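You operate a simulated robot arm through the tools that you are given. There is no shell and no other tool.

The job below is to be done with a simulated robot arm. You get a single attempt, and the scene is never put back.

JOB
Soap the yellow sponge, rub the gravy stain off the worktop, then rinse the sponge.
Fine: turn the tap off and put the sponge back. What is to be rubbed or washed off counts as gone when no trace of it is left.
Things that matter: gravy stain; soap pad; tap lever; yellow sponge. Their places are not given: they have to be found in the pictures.

It is judged by the outcome, as a careful person would: the job done as asked, and still so three seconds after it is handed in. It fails if anything else is knocked over, pushed out of place, dropped, spilled or broken.

ROBOT AND FRAMES
A 6-joint arm with a two-finger gripper, fixed in place. Base frame: the origin is at the foot of the arm, x ahead of it, y to its left, z up; the work surface is at about z = 910. Lengths are in mm, angles in degrees, forces in N, time in s.
Its first joint turns from -166.0 to 166.0 degrees. Payload 2.45 kg.
The TCP is the grasp point between the finger pads, 20 mm short of the fingertips. In the tool frame z runs along the fingers and y along their closing line. The gripper opens to 140 mm. The gripper's body begins 168 mm behind the TCP.
Orientation is told as [roll, pitch, yaw] about the base's x, y, z axes, in that order, counted from this pose: with the fingers straight down and closing along the base's y, the tool's x points along the base's -x, its y along +y and its z along -z.

CONTROLS
- The arm moves only by the tool arm_command. Its argument "plan" is a list of rows, each a list of 7 numbers: the shift along the base's x, y, z in mm, then the turn, a rotation vector about the base's x, y, z in degrees, then the gripper command, from -1 (fully open) to 1 (shut), values between in proportion. In form: [[tx, ty, tz, rx, ry, rz, hand], ...]. A call has 1 to 20 rows; each row shifts and turns the commanded pose from where the row before left it. Each row takes 0.2 s and may step no farther than 50 mm and 8.6 degrees from the row before; otherwise, or with a gripper value out of range, the whole call is refused. A pose out of reach is approached as far as the arm can. The call stops where the force on the tool passes 60 N (or 10 N more than at its start, if that is more) or the arm is blocked; 0.2 s more then pass. The fingers move at their own pace (about 45 mm/s each) and stop on an object; they squeeze with about 24 N. The grip force told is the motor's: it shows also when the fingers shut on nothing. Time passes only in rows, and 0.2 s behind the last, so rows that do not move let the fingers close. It gives the time, the measured TCP pose, the force on the tool (base axes), the opening and the grip force at its end, in the units of the frame above (readings bear some noise), with the torque about the TCP (base axes, N m) and any sound that the robot's microphone picked up.
- Cameras (640 x 400 px; columns grow to the right, rows downward): "scene" is fixed at [418.4, -499, 1649.2]; the picture's right is [0.78, -0.62, 0.00], its down [-0.34, -0.43, -0.84] and it looks along [0.52, 0.65, -0.55] (base axes); focal length 327 px, centre (320, 200). "wrist" rides on the gripper at [78, 11, -209] in the tool frame; the picture's right is [-0.14, 0.99, 0.00], its down [-0.92, -0.13, -0.37] and it looks along [-0.36, -0.05, 0.93] (tool axes); focal length 280 px, centre (320, 200).
- grab_frame(camera): a new picture of that camera. The clock stands still meanwhile.
- measure_at(camera, pixels): there is no depth. For up to 12 entries [column, row, z] of the newest picture of that camera ("zoom" is the newest enlarged one), the place [x, y] in the base frame at which the ray of that pixel passes the height z, good to about 2 mm, but the place of the scene camera against the robot may be out by one fixed shift of up to 25 mm in any direction. The clock stands still meanwhile.
- inspect(camera, box): a new picture of the part [left, top, right, bottom] of that camera's present view, enlarged. The clock stands still meanwhile.
- job_done(): hands the job in; it is judged then, once.

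Unless the task says otherwise, let go and move clear before handing in.

The tools are called after "Emit:" as a command line: name --pt "numbers of a row" for each row, then --argument value for the rest, lists and objects as JSON in quotes. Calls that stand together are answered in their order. arm_command: Moves the arm, as the interface text tells. Its arguments: {"type":"object","properties":{"plan":{"type":"array","items":{"type":"array","items":{"type":"number"}}}},"required":["plan"]} The other tools are called the same way: grab_frame (camera) takes a picture; measure_at (camera, pixels) gives the place at which the rays of pixels pass given heights; inspect (camera, box) takes an enlarged picture of a part of a camera's view; job_done () hands the job in.

At the start:

```text
t: 0.0
tcp_pos: [753.3, 319.1, 1252.4]
tool_rot: [0.0, 0.0, 0.0]
contact_force: [0.6, 0.4, -0.1]
wrist_torque: [0.0, -0.01, -0.02]
finger_gap: 140.0
gripper_force: 0.3
```

scene: 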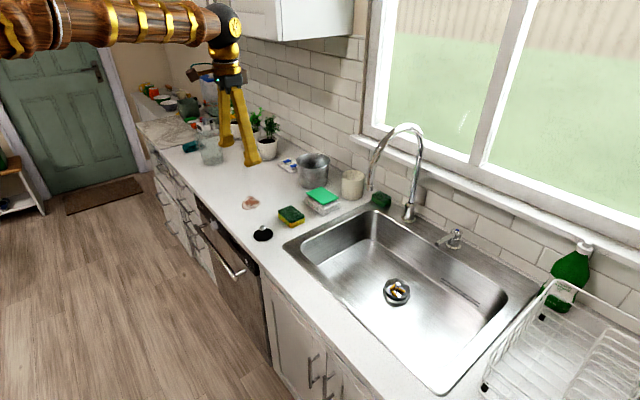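
wrist: 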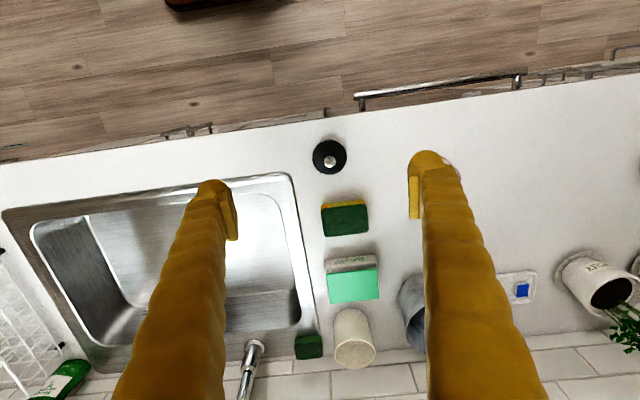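

The scene picture shows a yellow/green sponge near (291,216), a stain near (250,202), a green pad on a box near (322,197), the tap lever near (452,238). I'll look closer before moving.

Emit:
inspect --camera "scene" --box '[220, 140, 420, 265]'

Emit:
inspect --camera "scene" --box '[340, 110, 500, 310]'

Emit:
inspect --camera "wrist" --box '[280, 120, 480, 380]'

```text
3.20 times, centred on (320, 202) of scene
```

zoom: 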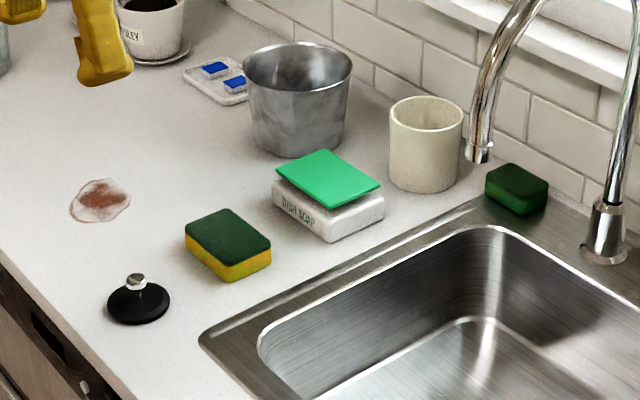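

```text
2.00 times, centred on (420, 210) of scene
```

zoom: 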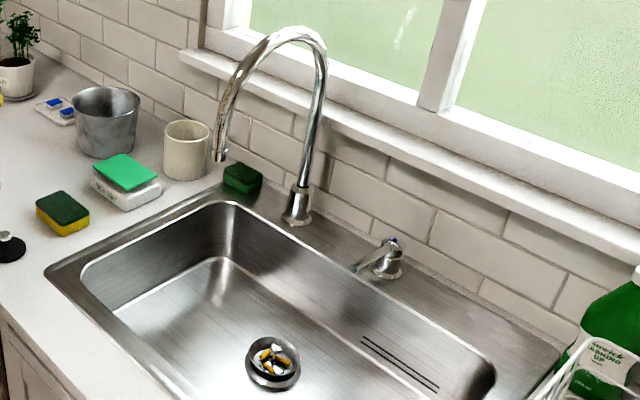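

```text
1.54 times, centred on (380, 250) of wrist
```

zoom: 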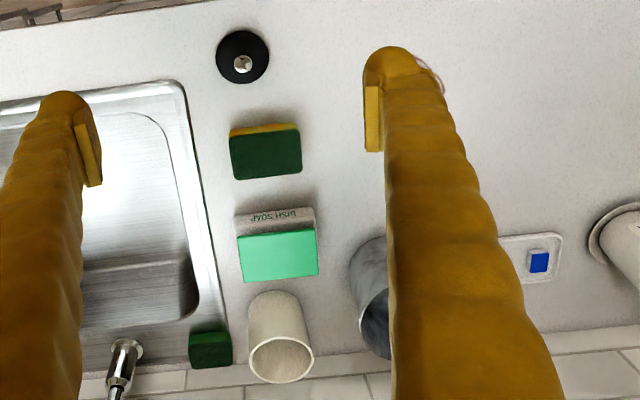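

The pictures show the yellow sponge (wrist ~ (345,218)), soap pad on a dish-soap box (~(352,285)), and tap spout base and lever. I'll measure these places with the wrist camera and the scene camera to find the fixed shift.

Emit:
grab_frame --camera "wrist"

Emit:
grab_frame --camera "scene"

Emit:
measure_at --camera "wrist" --pixels '[[323, 207, 945], [366, 202, 945], [369, 231, 945], [326, 236, 945], [329, 276, 955], [377, 267, 955], [380, 298, 955], [332, 304, 955], [329, 157, 910], [455, 168, 910], [354, 356, 1000], [309, 346, 930]]'

Emit:
measure_at --camera "scene" --pixels '[[278, 214, 945], [292, 205, 945], [304, 217, 945], [289, 225, 945], [251, 202, 910], [263, 234, 910], [322, 187, 955], [306, 195, 955], [339, 199, 955], [322, 206, 955], [408, 219, 915], [453, 246, 915]]'

```text
taken
```

wrist: 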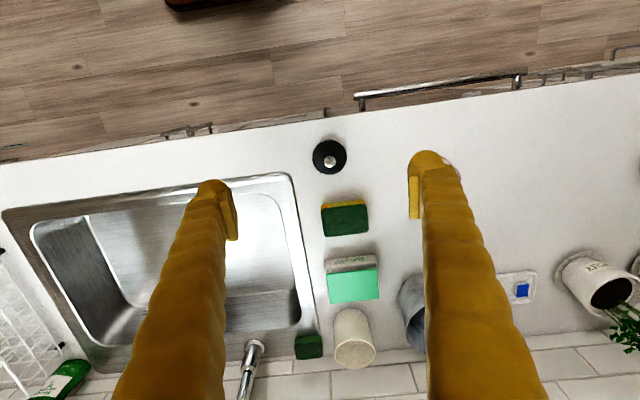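

```text
taken
```

scene: 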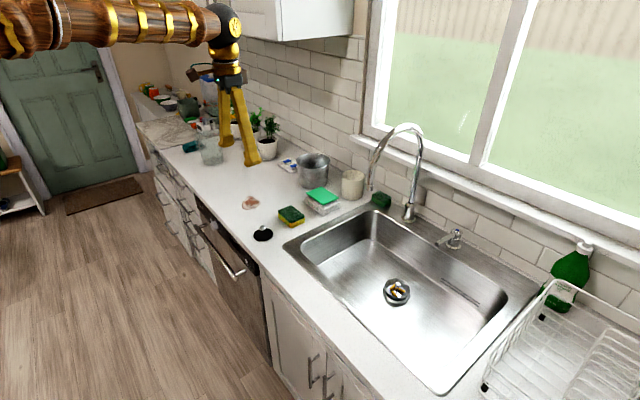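

```text
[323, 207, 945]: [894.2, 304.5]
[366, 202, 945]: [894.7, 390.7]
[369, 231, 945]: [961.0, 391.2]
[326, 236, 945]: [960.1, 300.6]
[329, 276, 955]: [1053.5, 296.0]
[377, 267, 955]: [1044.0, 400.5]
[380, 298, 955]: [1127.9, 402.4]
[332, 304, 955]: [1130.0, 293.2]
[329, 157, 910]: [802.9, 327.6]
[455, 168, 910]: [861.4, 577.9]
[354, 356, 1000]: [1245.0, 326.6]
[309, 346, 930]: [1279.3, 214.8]
```

```text
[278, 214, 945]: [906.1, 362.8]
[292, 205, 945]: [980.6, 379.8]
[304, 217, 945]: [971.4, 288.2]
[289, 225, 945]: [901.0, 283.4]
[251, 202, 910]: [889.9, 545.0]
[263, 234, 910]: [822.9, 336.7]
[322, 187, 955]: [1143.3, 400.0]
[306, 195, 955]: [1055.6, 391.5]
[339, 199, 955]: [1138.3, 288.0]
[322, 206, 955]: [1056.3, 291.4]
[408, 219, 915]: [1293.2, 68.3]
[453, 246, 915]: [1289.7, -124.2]
```

The sponge is near (928,347), the soap near (1090,347), the stain near (875,560) and the lever far out at about x=1290. I'll zoom in on the tap spout, lever, stain and the sink for detail.

Emit:
inspect --camera "scene" --box '[420, 215, 484, 255]'

Emit:
inspect --camera "scene" --box '[355, 115, 435, 225]'

Emit:
inspect --camera "scene" --box '[225, 185, 345, 260]'

Emit:
inspect --camera "wrist" --box '[220, 320, 340, 400]'

```text
10.00 times, centred on (452, 235) of scene
```

zoom: 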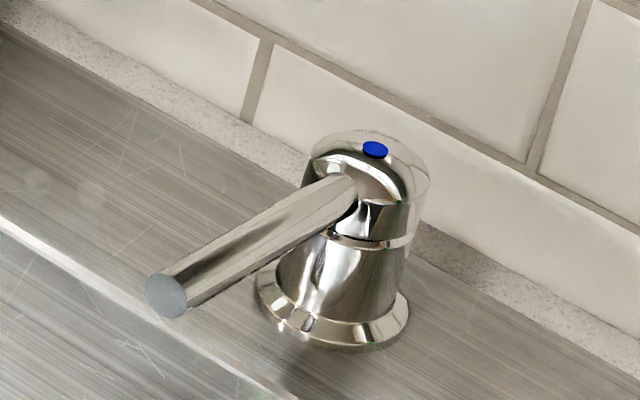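

```text
3.64 times, centred on (395, 170) of scene
```

zoom: 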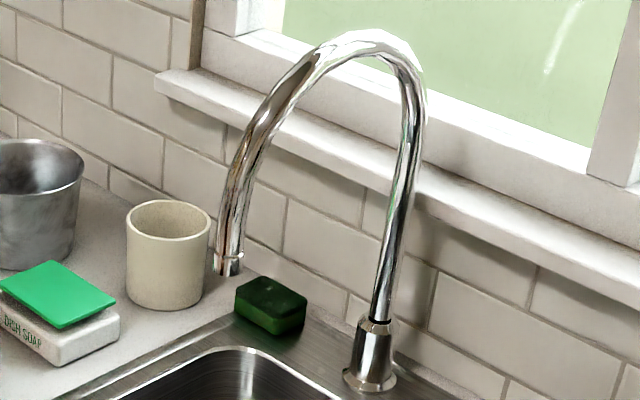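

```text
5.33 times, centred on (285, 222) of scene
```

zoom: 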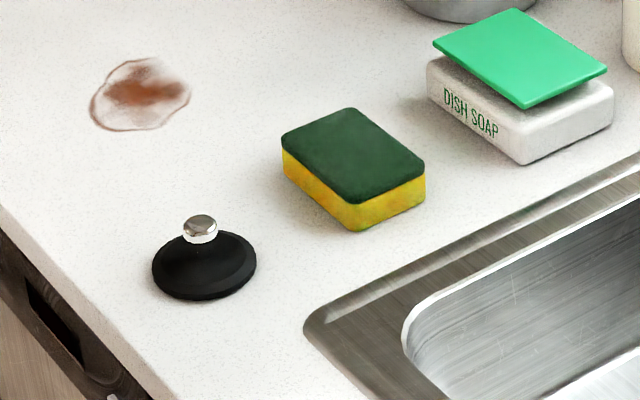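

```text
5.00 times, centred on (280, 360) of wrist
```

zoom: 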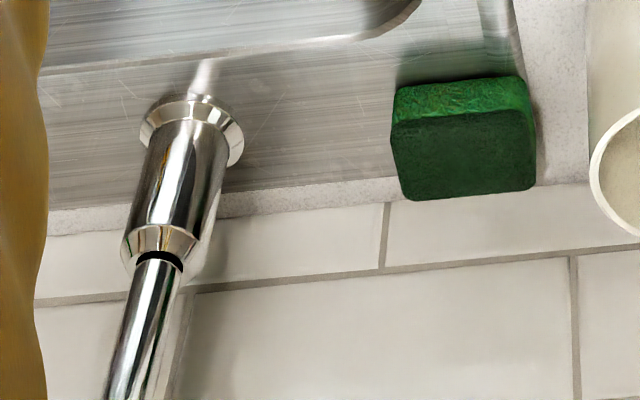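

The zooms show a lever rod (tip near scene (437,244)) on a seamed cap, a gooseneck spout whose outlet is at (370,187), and a green soap pad on a white box. I'll tilt the tool outward and shift toward the sink to test reach and get a closer wrist view.

Emit:
arm_command --pt "0 -40 0 0 -8 0 0" --pt "0 -40 0 0 -8 0 0" --pt "0 -40 0 0 -8 0 0" --pt "0 -40 0 0 -8 0 0" --pt "0 -40 0 0 -8 0 0.5" --pt "0 -40 0 0 0 0 0.5" --pt "0 -40 0 0 0 0 0.5" --pt "0 -40 0 0 0 0 1" --pt "0 -40 0 0 0 0 1" --pt "0 -40 0 0 0 0 1"

Emit:
grab_frame --camera "wrist"

Emit:
grab_frame --camera "scene"

```text
t: 2.2
tcp_pos: [752.8, -85.0, 1250.4]
tool_rot: [0.0, -39.9, 0.0]
contact_force: [-0.1, 0.0, -0.1]
wrist_torque: [0.0, 0.05, -0.01]
finger_gap: 0.0
gripper_force: 23.7
```

```text
taken
```

wrist: 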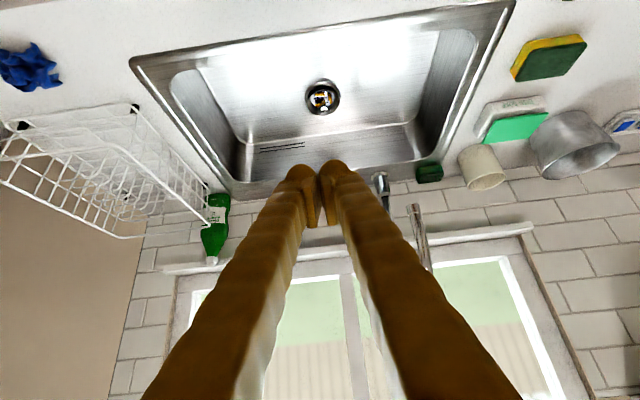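

```text
taken
```

scene: 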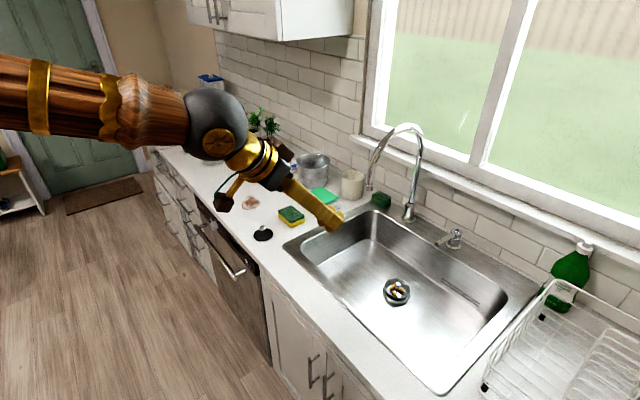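

The fingers hide the lever in the wrist view (around (320,170)). I'll shift sideways and forward to see it and to test reach.

Emit:
arm_command --pt "40 -25 0 0 0 0 1" --pt "40 -25 0 0 0 0 1" --pt "40 -25 0 0 0 0 1" --pt "40 -25 0 0 0 0 1" --pt "40 -25 0 0 0 0 1" --pt "40 0 0 0 0 0 1"

Emit:
grab_frame --camera "wrist"

Emit:
grab_frame --camera "scene"

```text
t: 3.6
tcp_pos: [994.1, -209.1, 1253.2]
tool_rot: [-0.1, -40.1, 0.1]
contact_force: [-0.6, -0.3, -0.2]
wrist_torque: [0.0, 0.06, -0.02]
finger_gap: 0.0
gripper_force: 23.8
```

```text
taken
```

wrist: 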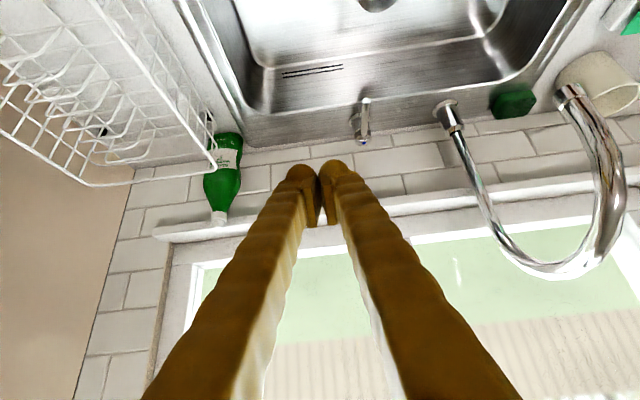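

```text
taken
```

scene: 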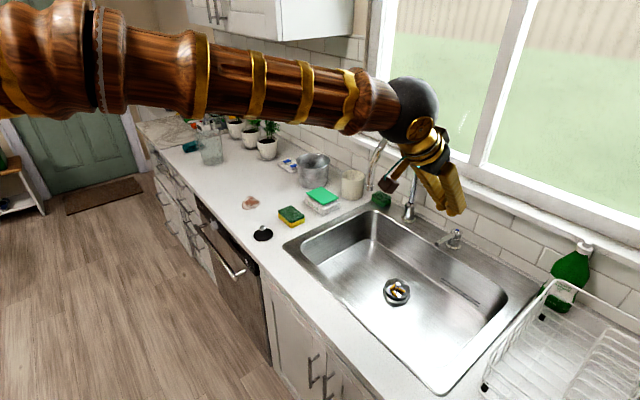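

The wrist view now shows the lever at (365,115), the tap base at (447,110) and the spout outlet at (570,92). I'll zoom and triangulate those.

Emit:
inspect --camera "wrist" --box '[325, 80, 405, 160]'

Emit:
inspect --camera "wrist" --box '[420, 60, 640, 290]'

Emit:
measure_at --camera "wrist" --pixels '[[570, 93, 1100], [570, 93, 1140], [570, 93, 1180], [447, 105, 912], [514, 104, 912], [366, 101, 950], [366, 101, 930], [364, 140, 960], [375, 0, 740], [490, 103, 915]]'

Emit:
measure_at --camera "scene" --pixels '[[369.7, 187, 1100], [369.7, 187, 1140], [369.7, 187, 1180], [408, 219, 912], [436.8, 244.5, 950], [436.8, 244.5, 930], [458, 230, 975], [397, 291, 740]]'

```text
5.00 times, centred on (365, 120) of wrist
```

zoom: 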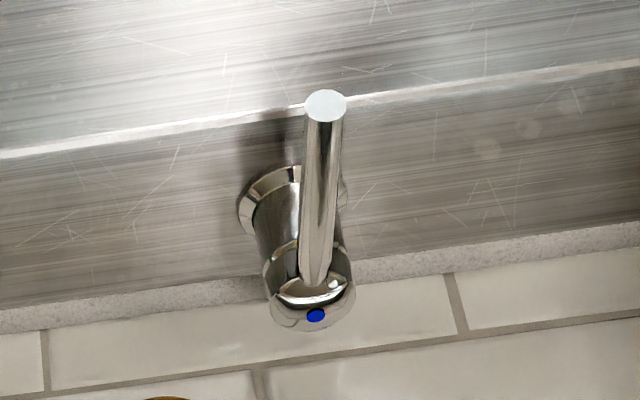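

```text
1.74 times, centred on (530, 175) of wrist
```

zoom: 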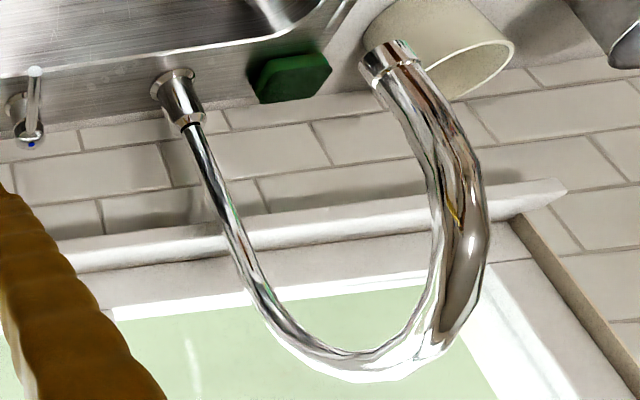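

```text
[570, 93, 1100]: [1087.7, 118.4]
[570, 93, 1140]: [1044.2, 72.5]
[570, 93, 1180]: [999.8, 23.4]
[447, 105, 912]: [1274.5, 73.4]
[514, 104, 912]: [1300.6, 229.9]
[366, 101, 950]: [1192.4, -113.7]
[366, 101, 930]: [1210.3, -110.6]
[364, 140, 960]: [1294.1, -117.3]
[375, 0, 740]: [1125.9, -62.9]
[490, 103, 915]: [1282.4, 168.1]
```

```text
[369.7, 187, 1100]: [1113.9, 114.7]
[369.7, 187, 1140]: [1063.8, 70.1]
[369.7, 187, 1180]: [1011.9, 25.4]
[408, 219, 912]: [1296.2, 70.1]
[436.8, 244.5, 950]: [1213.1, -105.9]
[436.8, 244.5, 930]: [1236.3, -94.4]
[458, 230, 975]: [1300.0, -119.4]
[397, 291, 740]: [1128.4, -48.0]
```

Triangulation puts the spout outlet near (1044,72,1139), the tap base at (1275,73), and the lever tip near (1183,-115,960) with the cap at about x=1290; the scene camera is out by about (+20,-3). I'll pitch to about 60° and come down in front of the lever for a closer look.

Emit:
arm_command --pt "0 20 -20 0 -7 0 0.2" --pt "10 20 -30 0 -7 0 0.2" --pt "15 20 -40 0 -6 0 0.2" --pt "15 20 -40 0 0 0 0.2" --pt "15 14 -40 0 0 0 0.2" --pt "15 0 -40 0 0 0 0.2" --pt "0 0 0 0 0 0 0.2"

Emit:
grab_frame --camera "wrist"

Emit:
grab_frame --camera "scene"

```text
t: 5.2
tcp_pos: [1062.8, -112.6, 1038.6]
tool_rot: [-0.1, -60.0, 0.1]
contact_force: [0.3, -0.8, 1.0]
wrist_torque: [-0.02, 0.0, -0.01]
finger_gap: 55.9
gripper_force: 0.1
```

```text
taken
```

wrist: 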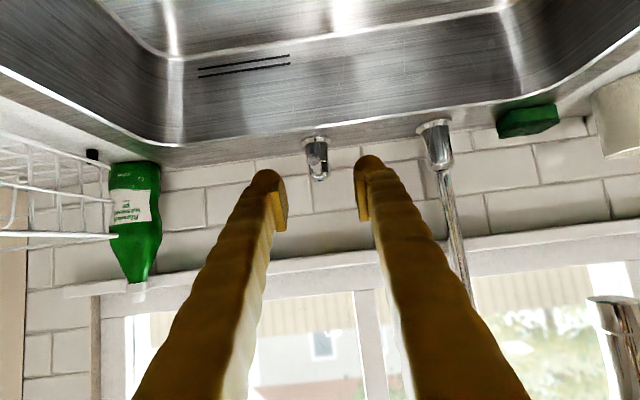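

```text
taken
```

scene: 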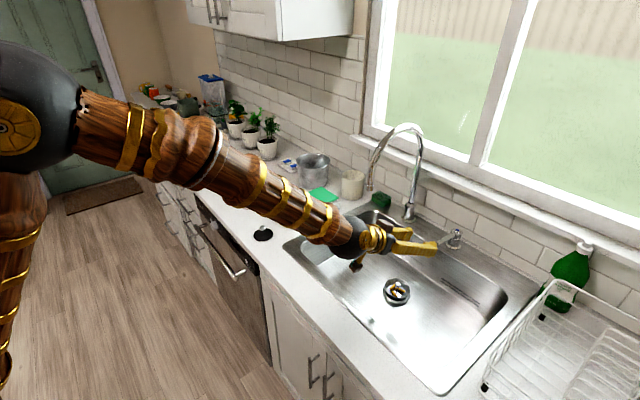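

The fingers straddle the lever's line (lever at wrist (317,155), fingers at 268 and 370). I'll zoom in to get the lever's tip and axis heights.

Emit:
inspect --camera "wrist" --box '[280, 120, 360, 200]'

Emit:
measure_at --camera "wrist" --pixels '[[315, 141, 950], [315, 141, 960], [315, 141, 970], [318, 178, 975], [318, 178, 985], [434, 124, 912], [316, 138, 912]]'

```text
5.00 times, centred on (320, 160) of wrist
```

zoom: 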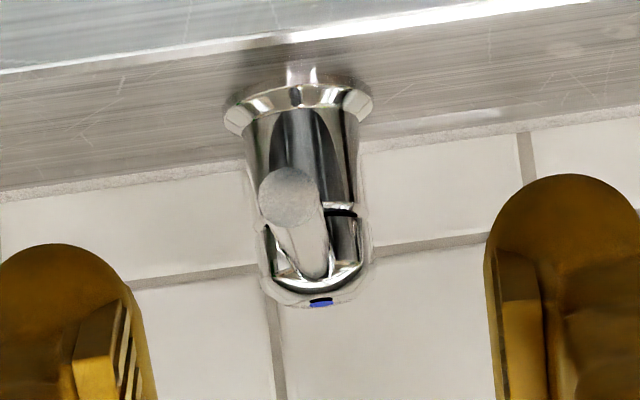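

```text
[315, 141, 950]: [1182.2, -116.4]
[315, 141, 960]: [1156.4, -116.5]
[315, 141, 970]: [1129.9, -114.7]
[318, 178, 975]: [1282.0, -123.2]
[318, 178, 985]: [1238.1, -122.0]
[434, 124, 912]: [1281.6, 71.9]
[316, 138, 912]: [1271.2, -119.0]
```

The lever's tip face is at zoom (288,197), i.e. wrist (313.6,159.4), and the cap at (320,173). I'll measure these pixels at several heights.

Emit:
measure_at --camera "wrist" --pixels '[[313.6, 159.4, 950], [313.6, 159.4, 960], [313.6, 159.4, 970], [313.6, 159.4, 980], [320.4, 172, 970], [320.4, 172, 980], [320.4, 172, 990], [320, 181, 970], [317, 139, 912], [306, 147, 930]]'

Emit:
measure_at --camera "scene" --pixels '[[436.8, 244.5, 940], [436.8, 244.5, 950], [436.8, 244.5, 960], [436.8, 244.5, 970], [436.8, 244.5, 980]]'

```text
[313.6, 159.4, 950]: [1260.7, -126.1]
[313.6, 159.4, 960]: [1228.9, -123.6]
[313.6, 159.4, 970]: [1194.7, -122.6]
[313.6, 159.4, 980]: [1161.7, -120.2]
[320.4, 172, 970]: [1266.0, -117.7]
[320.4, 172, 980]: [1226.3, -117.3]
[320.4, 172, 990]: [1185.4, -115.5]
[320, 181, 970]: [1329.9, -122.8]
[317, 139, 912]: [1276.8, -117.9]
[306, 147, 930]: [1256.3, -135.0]
```

```text
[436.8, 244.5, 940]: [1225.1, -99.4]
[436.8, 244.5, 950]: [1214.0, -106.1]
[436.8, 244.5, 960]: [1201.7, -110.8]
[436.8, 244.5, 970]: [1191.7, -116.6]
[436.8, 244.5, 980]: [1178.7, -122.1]
```

Two wrist rays meet with the lever rod nearly horizontal: tip around (1168,-118,977), cap axis around x=1277. I'll lower to that height and slide the open fingers around the rod near its tip.

Emit:
arm_command --pt "0 -6 -31 0 0 0 0.2" --pt "0 0 -31 0 0 0 0.2" --pt "40 0 0 0 0 0 0.2" --pt "40 0 0 0 0 0 0.2" --pt "40 0 0 0 0 0 0.2" --pt "0 0 0 0 0 0 0.2"

Emit:
grab_frame --camera "wrist"

Emit:
inspect --camera "scene" --box '[380, 195, 500, 275]'

```text
t: 6.6
tcp_pos: [1183.8, -121.4, 979.9]
tool_rot: [0.1, -60.1, -0.1]
contact_force: [-0.5, 0.8, -0.1]
wrist_torque: [-0.01, -0.01, -0.01]
finger_gap: 55.8
gripper_force: 0.1
```

```text
taken
```

wrist: 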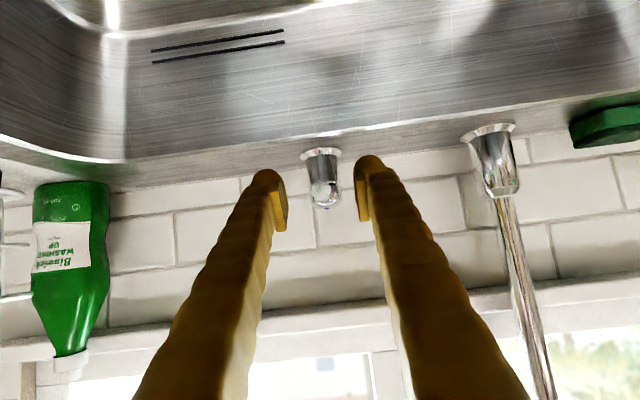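

```text
5.00 times, centred on (440, 235) of scene
```

zoom: 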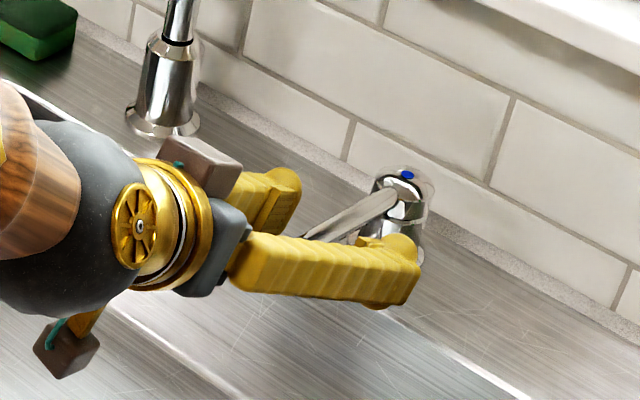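

The rod lies between the fingers at wrist (322,190). I'll zoom to check its height relative to the pads before testing it.

Emit:
inspect --camera "wrist" --box '[260, 130, 400, 230]'

Emit:
measure_at --camera "wrist" --pixels '[[322, 188, 950], [322, 188, 960], [322, 188, 970], [322, 188, 980]]'

```text
4.00 times, centred on (330, 180) of wrist
```

zoom: 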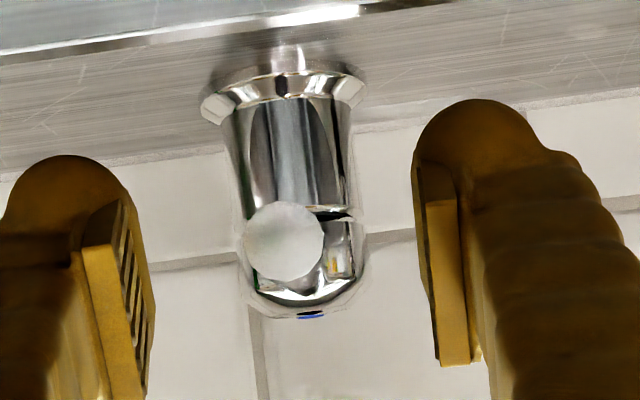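

```text
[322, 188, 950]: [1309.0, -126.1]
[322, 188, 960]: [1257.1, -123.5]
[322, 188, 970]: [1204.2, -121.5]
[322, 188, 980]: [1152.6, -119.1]
```

The rod's tip is at about (1168,-120,977), right between the pads. I'll move 10 mm farther in and close gently on it.

Emit:
arm_command --pt "10 1 -2 0 0 0 0.5" --pt "0 0 0 0 0 0 0.8" --pt "0 0 0 0 0 0 1" --pt "0 0 0 0 0 0 1" --pt "0 0 0 0 0 0 1"

```text
t: 7.8
tcp_pos: [1191.2, -120.0, 977.8]
tool_rot: [0.1, -60.0, -0.1]
contact_force: [4.8, -9.7, 0.6]
wrist_torque: [-0.04, 0.04, -0.08]
finger_gap: 13.8
gripper_force: 40.1
```

The fingers hold the rod (gap 13.8 mm). I'll try a small lift first and read the force.

Emit:
arm_command --pt "0 0 4 0 0 0 1" --pt "0 0 4 0 0 0 1"

Emit:
inspect --camera "scene" --box '[360, 175, 500, 275]'

```text
t: 8.4
tcp_pos: [1192.7, -120.5, 981.2]
tool_rot: [0.2, -59.7, -0.2]
contact_force: [-4.5, -16.8, -29.7]
wrist_torque: [-0.07, 0.34, -0.14]
finger_gap: 14.2
gripper_force: 40.5
```

```text
4.00 times, centred on (430, 225) of scene
```

zoom: 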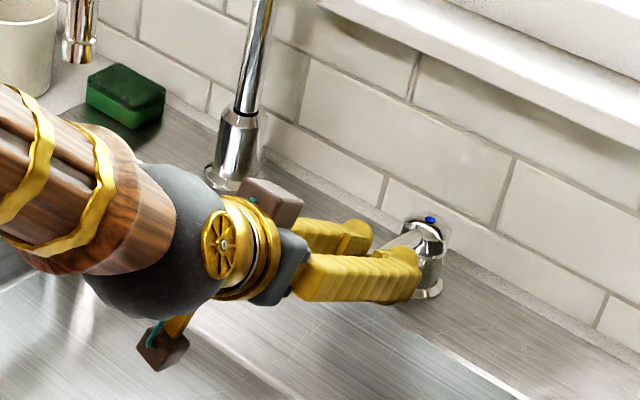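

Lifting met 30 N for about 3 mm, so it doesn't lift. I'll undo that and try a small sideways turn toward -y.

Emit:
arm_command --pt "0 0 -8 0 0 0 1" --pt "0 -5 0 0 0 0 1" --pt "0 -5 0 0 0 0 1"

Emit:
grab_frame --camera "scene"

```text
t: 9.2
tcp_pos: [1194.3, -124.9, 981.3]
tool_rot: [0.0, -60.4, 0.2]
contact_force: [9.7, 12.8, 19.6]
wrist_torque: [0.27, 0.0, 0.96]
finger_gap: 13.9
gripper_force: 40.3
```

```text
taken
```

scene: 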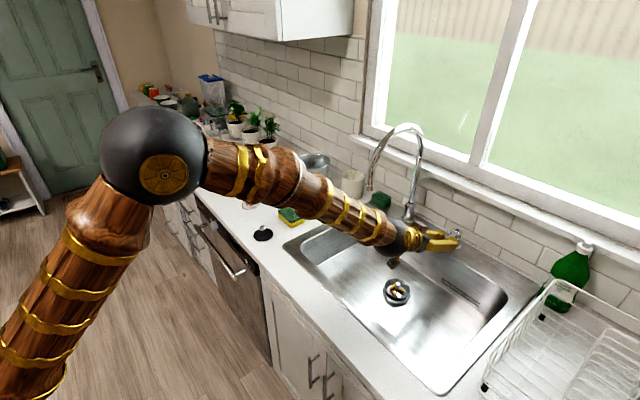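

The readings are ambiguous: with a tight grip the fingers can't yaw with the rod (torque 0.96 N m). I'll loosen the fingers to a loose cage, re-centre and then look at the rod.

Emit:
arm_command --pt "0 0 0 0 0 0 0.5" --pt "0 5 0 0 0 0 0.5" --pt "0 5 0 0 0 0 0.5"

Emit:
inspect --camera "wrist" --box '[260, 130, 400, 230]'

Emit:
inspect --camera "scene" --box '[360, 175, 500, 275]'

```text
t: 10.0
tcp_pos: [1192.5, -118.4, 978.4]
tool_rot: [0.0, -60.0, -0.1]
contact_force: [1.1, 0.6, 0.8]
wrist_torque: [0.02, 0.01, 0.02]
finger_gap: 35.2
gripper_force: 0.6
```

```text
4.00 times, centred on (330, 180) of wrist
```

zoom: 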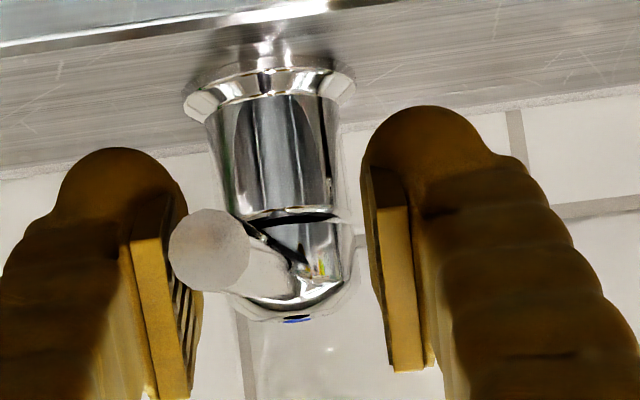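

```text
4.00 times, centred on (430, 225) of scene
```

zoom: 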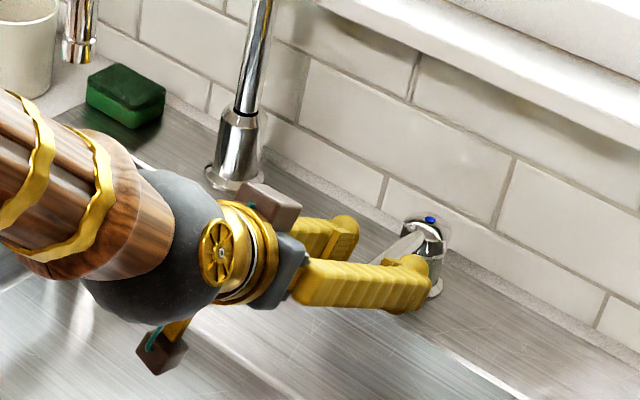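

The rod has turned toward -y about a vertical axis (tip now at zoom (207,250), root at (300,280)). I'll push it further that way with the open fingers and check the spout for water.

Emit:
arm_command --pt "0 -8 0 0 0 0 0.5" --pt "0 -8 0 0 0 0 0.5" --pt "0 -8 0 0 0 0 0.5" --pt "0 -8 0 0 0 0 0.5" --pt "0 0 0 0 0 0 0.5"

Emit:
grab_frame --camera "scene"

Emit:
inspect --camera "wrist" --box '[260, 130, 400, 230]'

```text
t: 11.2
tcp_pos: [1192.2, -151.3, 978.2]
tool_rot: [0.0, -60.0, 0.0]
contact_force: [-0.1, 0.0, 0.2]
wrist_torque: [0.0, -0.04, 0.0]
finger_gap: 35.4
gripper_force: 0.1
```

```text
taken
```

scene: 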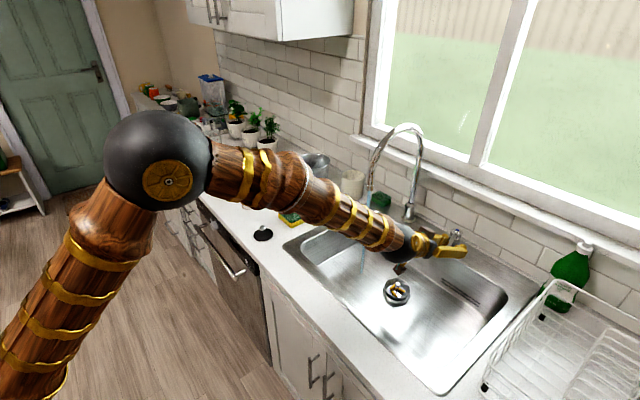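

```text
4.00 times, centred on (330, 180) of wrist
```

zoom: 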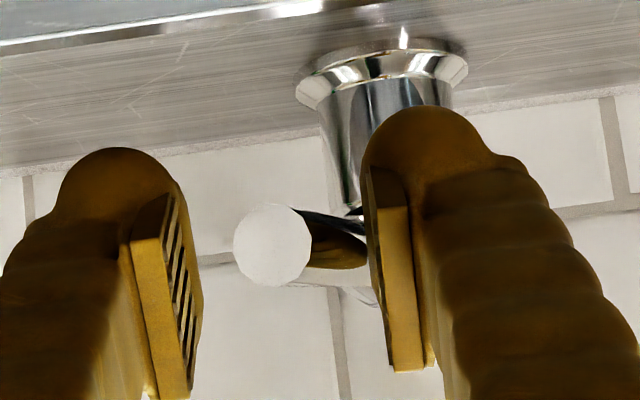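

A faint bluish streak appears at (369,190) and (363,255) in the scene picture, so water may be running. I'll zoom in to confirm.

Emit:
inspect --camera "scene" --box '[330, 170, 430, 310]'

```text
2.86 times, centred on (380, 240) of scene
```

zoom: 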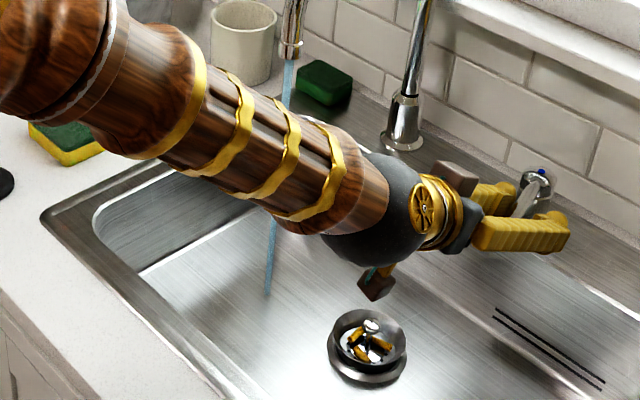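

Water is running (stream at zoom (288,80) down to (268,270)), so turning toward -y opens the tap. I'll push a little further for a fuller stream, then compare.

Emit:
arm_command --pt "0 -8 0 0 0 0 0.5" --pt "0 -8 0 0 0 0 0.5" --pt "0 -6 0 0 0 0 0.5"

Emit:
inspect --camera "scene" --box '[330, 170, 430, 310]'

Emit:
inspect --camera "wrist" --box '[260, 130, 400, 230]'

```text
t: 12.0
tcp_pos: [1193.3, -172.9, 978.0]
tool_rot: [0.2, -60.0, -0.2]
contact_force: [-0.1, 0.2, 0.9]
wrist_torque: [0.02, 0.0, 0.0]
finger_gap: 35.4
gripper_force: 0.3
```

```text
2.86 times, centred on (380, 240) of scene
```

zoom: 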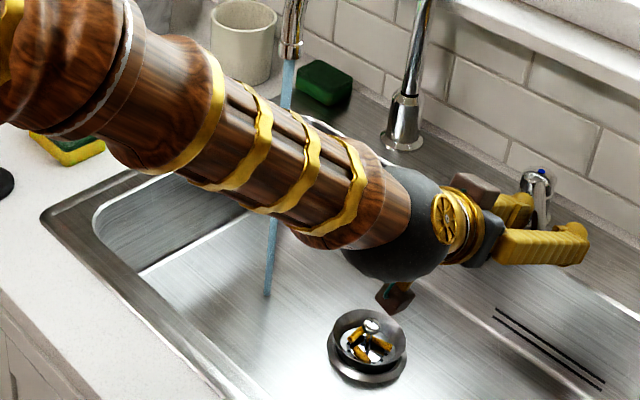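

```text
4.00 times, centred on (330, 180) of wrist
```

zoom: 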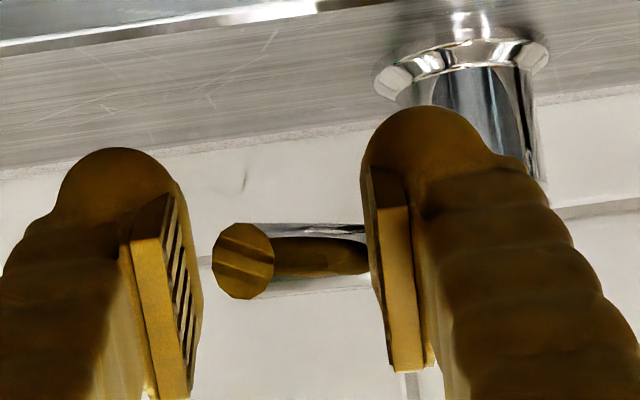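

The stream is fuller now and the lever is well open. I'll leave it running, back straight off the lever, raise up and swing over toward the sponge, staying well in front of the spout.

Emit:
arm_command --pt "-40 0 0 0 0 0 0.35" --pt "-40 0 0 0 0 0 0.2" --pt "-40 0 10 0 0 0 0" --pt "-40 0 30 0 0 0 -0.5" --pt "-40 0 40 0 0 0 -0.5" --pt "-40 0 40 0 5 0 -0.5" --pt "-40 20 40 0 5 0 -0.6" --pt "-40 45 30 0 5 0 -0.6" --pt "-20 48 20 0 5 0 -0.6" --pt "0 48 20 0 0 0 -0.6" --pt "0 48 0 0 0 0 -0.6" --pt "0 48 0 0 0 0 -0.6" --pt "0 48 0 0 0 0 -0.6" --pt "0 48 0 0 0 0 -0.6" --pt "0 48 0 0 0 0 -0.6" --pt "0 40 0 0 0 0 -0.6"

Emit:
grab_frame --camera "wrist"

Emit:
grab_frame --camera "scene"

```text
refused: row 5 steps farther than a row can; nothing moved
```

```text
taken
```

wrist: 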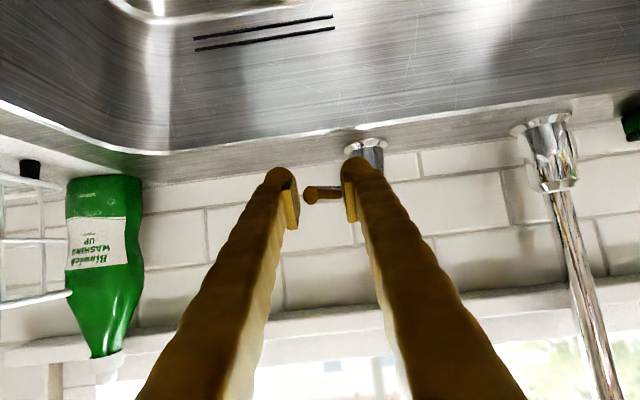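

```text
taken
```

scene: 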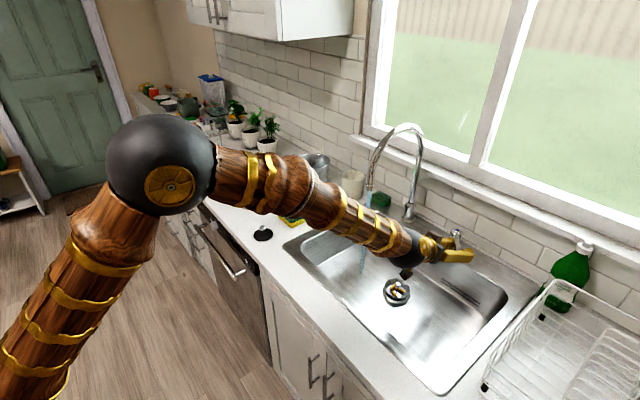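

The plan was refused because row 5 was longer than 50 mm; nothing moved. I'll resend it with shorter steps.

Emit:
arm_command --pt "-40 0 0 0 0 0 0.35" --pt "-40 0 0 0 0 0 0.2" --pt "-40 0 10 0 0 0 0" --pt "-36 0 30 0 0 0 -0.5" --pt "-30 0 38 0 0 0 -0.5" --pt "-30 0 38 0 5 0 -0.5" --pt "-35 10 30 0 5 0 -0.6" --pt "-35 30 15 0 5 0 -0.6" --pt "-20 40 10 0 0 0 -0.6" --pt "0 48 0 0 0 0 -0.6" --pt "0 48 0 0 0 0 -0.6" --pt "0 48 0 0 0 0 -0.6" --pt "0 48 0 0 0 0 -0.6" --pt "0 48 0 0 0 0 -0.6" --pt "0 48 0 0 0 0 -0.6" --pt "0 48 0 0 0 0 -0.6" --pt "0 48 0 0 0 0 -0.6" --pt "0 48 0 0 0 0 -0.6"

Emit:
grab_frame --camera "wrist"

Emit:
grab_frame --camera "scene"

```text
t: 15.8
tcp_pos: [887.1, 340.4, 1149.5]
tool_rot: [0.0, -45.1, 0.1]
contact_force: [-1.0, 0.1, 0.2]
wrist_torque: [-0.02, 0.04, 0.02]
finger_gap: 112.1
gripper_force: 0.1
```

```text
taken
```

wrist: 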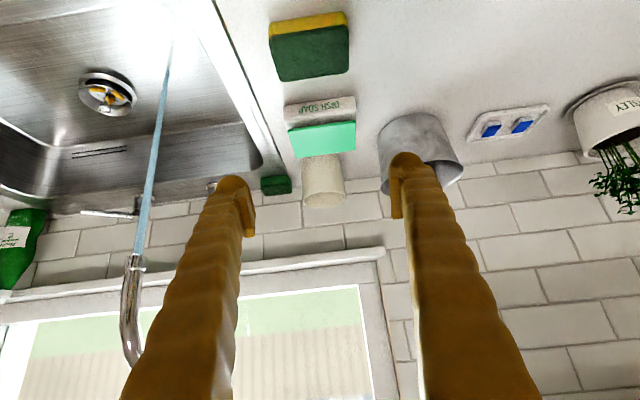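

```text
taken
```

scene: 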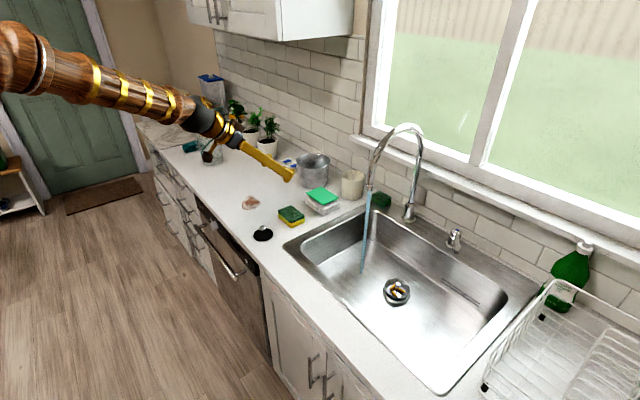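

The tap runs into the sink, the sponge is at wrist (310,47) and the soap pad at (322,138). I'll zoom in and measure sponge top/bottom edges and the pad.

Emit:
inspect --camera "wrist" --box '[240, 0, 400, 100]'

Emit:
inspect --camera "wrist" --box '[250, 80, 410, 210]'

Emit:
inspect --camera "scene" --box '[265, 170, 365, 240]'

```text
4.00 times, centred on (320, 50) of wrist
```

zoom: 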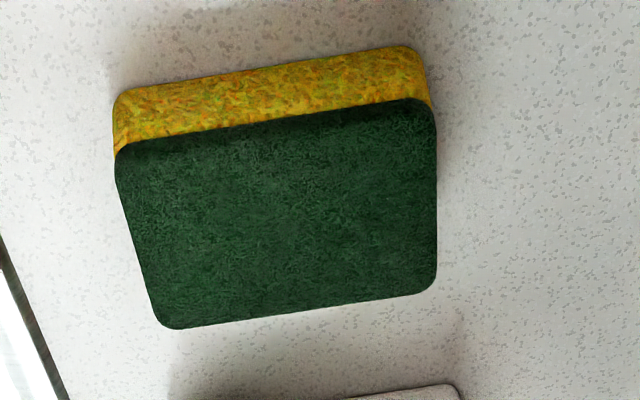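

```text
3.08 times, centred on (330, 145) of wrist
```

zoom: 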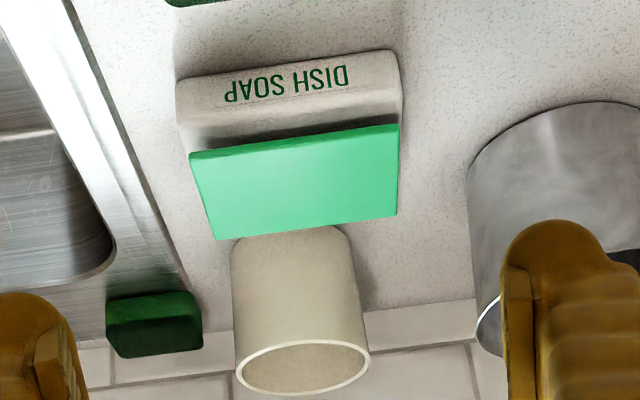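

```text
5.71 times, centred on (315, 205) of scene
```

zoom: 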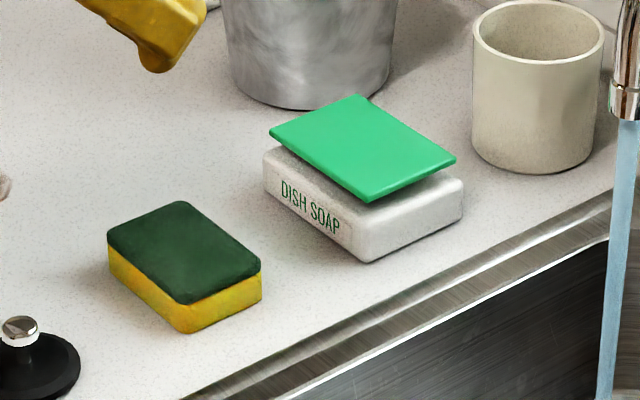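

I'll measure the sponge's bottom front edge on the counter and the top edges at candidate heights, plus the soap pad's corners.

Emit:
measure_at --camera "wrist" --pixels '[[269.5, 25, 910], [346.3, 13, 910], [269.5, 37.5, 935], [269.5, 37.5, 940], [269.5, 37.5, 945], [348, 25.8, 940], [348, 25.8, 945], [281.3, 82, 940], [281.3, 82, 945], [349.3, 71.3, 945], [349.3, 71.3, 950], [310, 50, 945]]'

Emit:
measure_at --camera "wrist" --pixels '[[287.5, 147.5, 960], [355.3, 138, 960], [296.5, 175.5, 960], [355, 167, 960], [287.5, 147.5, 950], [355.3, 138, 950], [286, 119, 910], [356, 113, 910], [354, 98, 935], [286.5, 106, 935], [440, 180, 1010], [319, 196, 1000]]'

Emit:
measure_at --camera "zoom" --pixels '[[109, 268, 910], [186, 332, 910], [262, 297, 910], [108, 240, 940], [184, 300, 940], [260, 265, 940], [178, 202, 940], [270, 132, 960], [372, 200, 960], [456, 160, 960], [355, 95, 960], [372, 262, 910]]'

```text
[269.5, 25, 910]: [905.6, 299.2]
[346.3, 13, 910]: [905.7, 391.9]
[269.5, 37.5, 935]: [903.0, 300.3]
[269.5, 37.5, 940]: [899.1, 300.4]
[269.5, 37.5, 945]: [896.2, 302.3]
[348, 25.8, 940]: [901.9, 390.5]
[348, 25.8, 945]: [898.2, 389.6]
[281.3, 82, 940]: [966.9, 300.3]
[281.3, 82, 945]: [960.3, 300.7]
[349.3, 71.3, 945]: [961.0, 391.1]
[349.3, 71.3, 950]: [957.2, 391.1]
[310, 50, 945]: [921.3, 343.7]
```

```text
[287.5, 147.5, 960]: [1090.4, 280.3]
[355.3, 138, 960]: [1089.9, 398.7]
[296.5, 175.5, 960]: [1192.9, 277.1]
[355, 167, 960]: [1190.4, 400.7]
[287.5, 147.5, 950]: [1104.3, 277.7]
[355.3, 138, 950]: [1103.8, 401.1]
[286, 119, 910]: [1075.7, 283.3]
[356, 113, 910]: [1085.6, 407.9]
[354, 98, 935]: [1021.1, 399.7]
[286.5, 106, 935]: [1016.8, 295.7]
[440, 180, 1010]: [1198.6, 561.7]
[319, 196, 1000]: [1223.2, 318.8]
```

```text
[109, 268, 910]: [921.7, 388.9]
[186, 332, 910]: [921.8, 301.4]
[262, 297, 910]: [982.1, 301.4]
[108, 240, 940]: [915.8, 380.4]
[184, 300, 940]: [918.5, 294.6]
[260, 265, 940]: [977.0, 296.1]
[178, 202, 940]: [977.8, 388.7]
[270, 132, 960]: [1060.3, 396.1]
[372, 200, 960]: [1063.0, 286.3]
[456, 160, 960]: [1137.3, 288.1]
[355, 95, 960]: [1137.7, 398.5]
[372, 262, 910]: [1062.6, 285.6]
```

The sponge spans about x 905–965, y 299–392 and is about 27 mm tall; the scene camera reads about 16–20 mm too far in x. I converted the pad pixels wrongly, so I'll re-measure pad corners, pot and box.

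Emit:
measure_at --camera "wrist" --pixels '[[288.4, 131.4, 955], [356, 121.6, 955], [296.6, 158, 955], [355, 149.2, 955], [288.4, 131.4, 965], [356, 121.6, 965], [296.6, 158, 965], [355, 149.2, 965], [378, 175, 910], [461, 160, 1010], [283.5, 106, 935], [355, 98, 935]]'

Emit:
measure_at --camera "zoom" --pixels '[[270, 132, 955], [372, 200, 955], [456, 160, 955], [355, 95, 955], [270, 132, 950], [372, 200, 950], [264, 180, 910], [370, 262, 910], [462, 212, 910], [230, 75, 910], [312, 110, 910], [390, 70, 910]]'

```text
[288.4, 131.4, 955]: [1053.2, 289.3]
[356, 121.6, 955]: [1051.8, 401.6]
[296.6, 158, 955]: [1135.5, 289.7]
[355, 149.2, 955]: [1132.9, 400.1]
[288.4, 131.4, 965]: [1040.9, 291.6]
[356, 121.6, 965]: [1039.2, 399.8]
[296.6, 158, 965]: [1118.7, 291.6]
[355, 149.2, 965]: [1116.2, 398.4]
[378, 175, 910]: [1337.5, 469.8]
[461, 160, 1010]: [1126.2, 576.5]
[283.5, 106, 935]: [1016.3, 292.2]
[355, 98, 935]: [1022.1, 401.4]
```

```text
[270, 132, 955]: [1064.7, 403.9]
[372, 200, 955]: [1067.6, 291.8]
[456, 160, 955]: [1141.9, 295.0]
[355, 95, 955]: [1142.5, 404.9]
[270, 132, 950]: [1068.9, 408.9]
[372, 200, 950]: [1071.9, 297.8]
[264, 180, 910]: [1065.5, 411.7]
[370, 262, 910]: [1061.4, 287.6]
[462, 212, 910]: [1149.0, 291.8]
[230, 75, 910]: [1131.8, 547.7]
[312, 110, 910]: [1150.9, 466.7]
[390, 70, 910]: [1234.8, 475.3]
```

The soap pad is centred near (1084,345) with its top at about z=960, and the sponge near (935,345.5). I'll descend straddling the sponge in y, with fingertips about 6 mm above the worktop.

Emit:
arm_command --pt "24 3 -30 0 0 0 -0.6" --pt "24 2 -40 0 0 0 -0.6" --pt "0 0 -45 0 0 0 -0.6" --pt "0 0 -40 0 0 0 -0.6" --pt "0 0 -25 0 0 0 -0.6" --pt "0 0 -15 0 0 0 -0.6" --pt "0 0 0 0 0 0 -0.6"

Emit:
grab_frame --camera "wrist"

Emit:
inspect --camera "scene" --box '[225, 150, 365, 250]'

```text
t: 17.4
tcp_pos: [934.4, 345.4, 953.5]
tool_rot: [-0.1, -45.0, -0.1]
contact_force: [-0.3, -0.2, 0.1]
wrist_torque: [0.03, -0.01, -0.03]
finger_gap: 111.9
gripper_force: 0.1
```

```text
taken
```

wrist: 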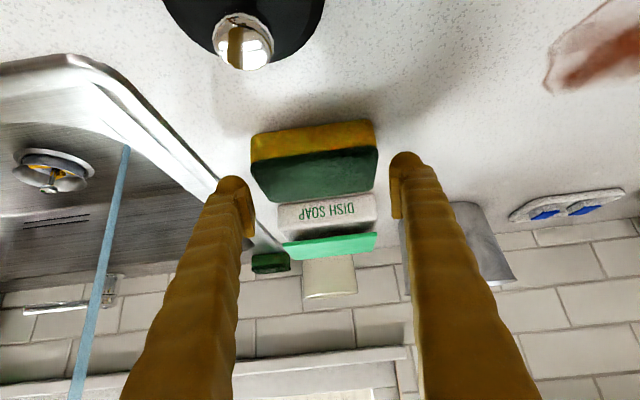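

```text
4.00 times, centred on (295, 200) of scene
```

zoom: 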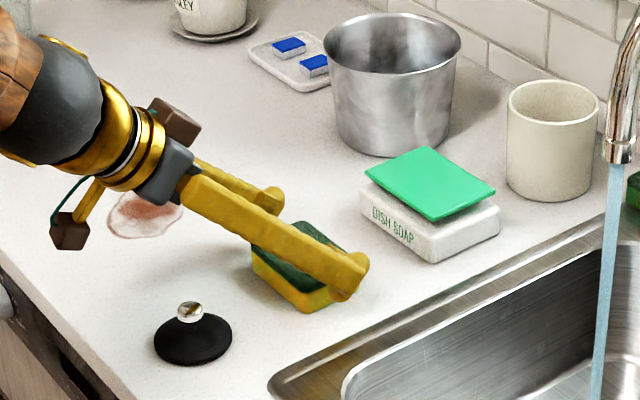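

TCP is at z=953 with the sponge between the fingers. I'll zoom in to refine the sponge's bounds from close range before going lower.

Emit:
inspect --camera "wrist" --box '[210, 90, 450, 240]'

Emit:
measure_at --camera "zoom" --pixels '[[108, 130, 910], [437, 85, 910], [120, 200, 930], [120, 200, 935], [120, 200, 938], [447, 152, 935], [175, 305, 935], [175, 305, 940], [440, 262, 935], [440, 262, 940]]'

```text
2.67 times, centred on (330, 165) of wrist
```

zoom: 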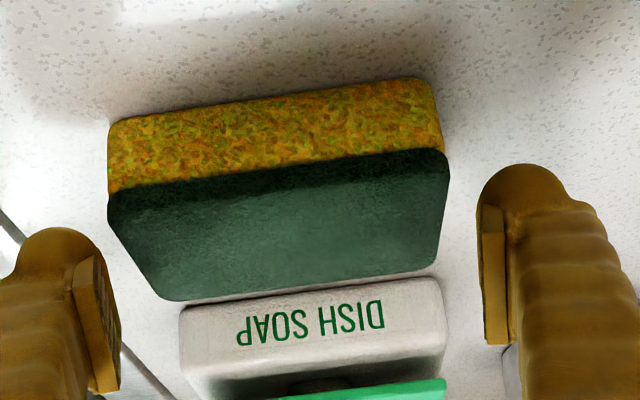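

```text
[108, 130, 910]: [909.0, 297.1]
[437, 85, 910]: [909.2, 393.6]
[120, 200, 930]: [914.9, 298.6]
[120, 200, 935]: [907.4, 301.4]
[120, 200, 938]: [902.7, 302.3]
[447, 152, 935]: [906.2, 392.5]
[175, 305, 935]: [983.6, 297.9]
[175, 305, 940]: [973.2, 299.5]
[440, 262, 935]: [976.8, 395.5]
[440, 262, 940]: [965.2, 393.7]
```

The sponge is centred near (938,345.5), about 29 mm tall. I'll drop the last 10 mm and close on it.

Emit:
arm_command --pt "3 0 -10 0 0 0 -0.6" --pt "0 0 0 0 0 0 -0.3" --pt "0 0 0 0 0 0 0" --pt "0 0 0 0 0 0 1" --pt "0 0 0 0 0 0 1" --pt "0 0 0 0 0 0 1"

Emit:
inspect --camera "scene" --box '[225, 150, 365, 250]'

Emit:
inspect --camera "wrist" --box '[210, 90, 450, 240]'

```text
t: 18.8
tcp_pos: [938.9, 346.2, 943.0]
tool_rot: [0.0, -45.0, -0.1]
contact_force: [0.3, 0.5, -0.5]
wrist_torque: [-0.02, 0.0, -0.02]
finger_gap: 93.7
gripper_force: 23.8
```

```text
4.00 times, centred on (295, 200) of scene
```

zoom: 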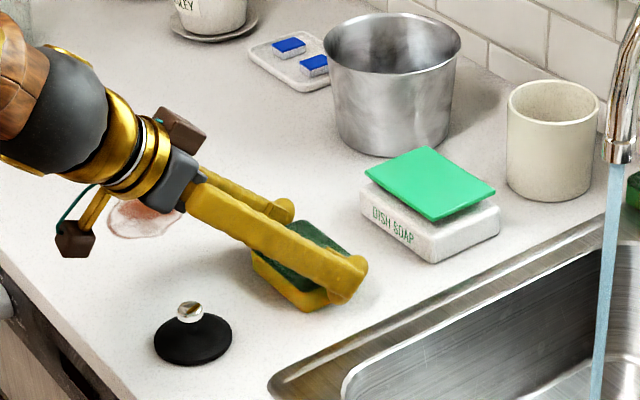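

```text
2.67 times, centred on (330, 165) of wrist
```

zoom: 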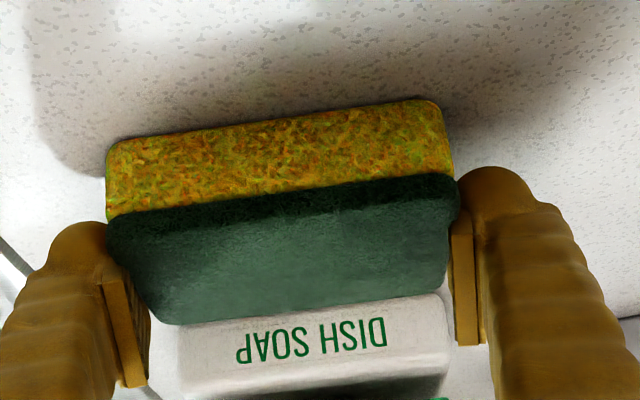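

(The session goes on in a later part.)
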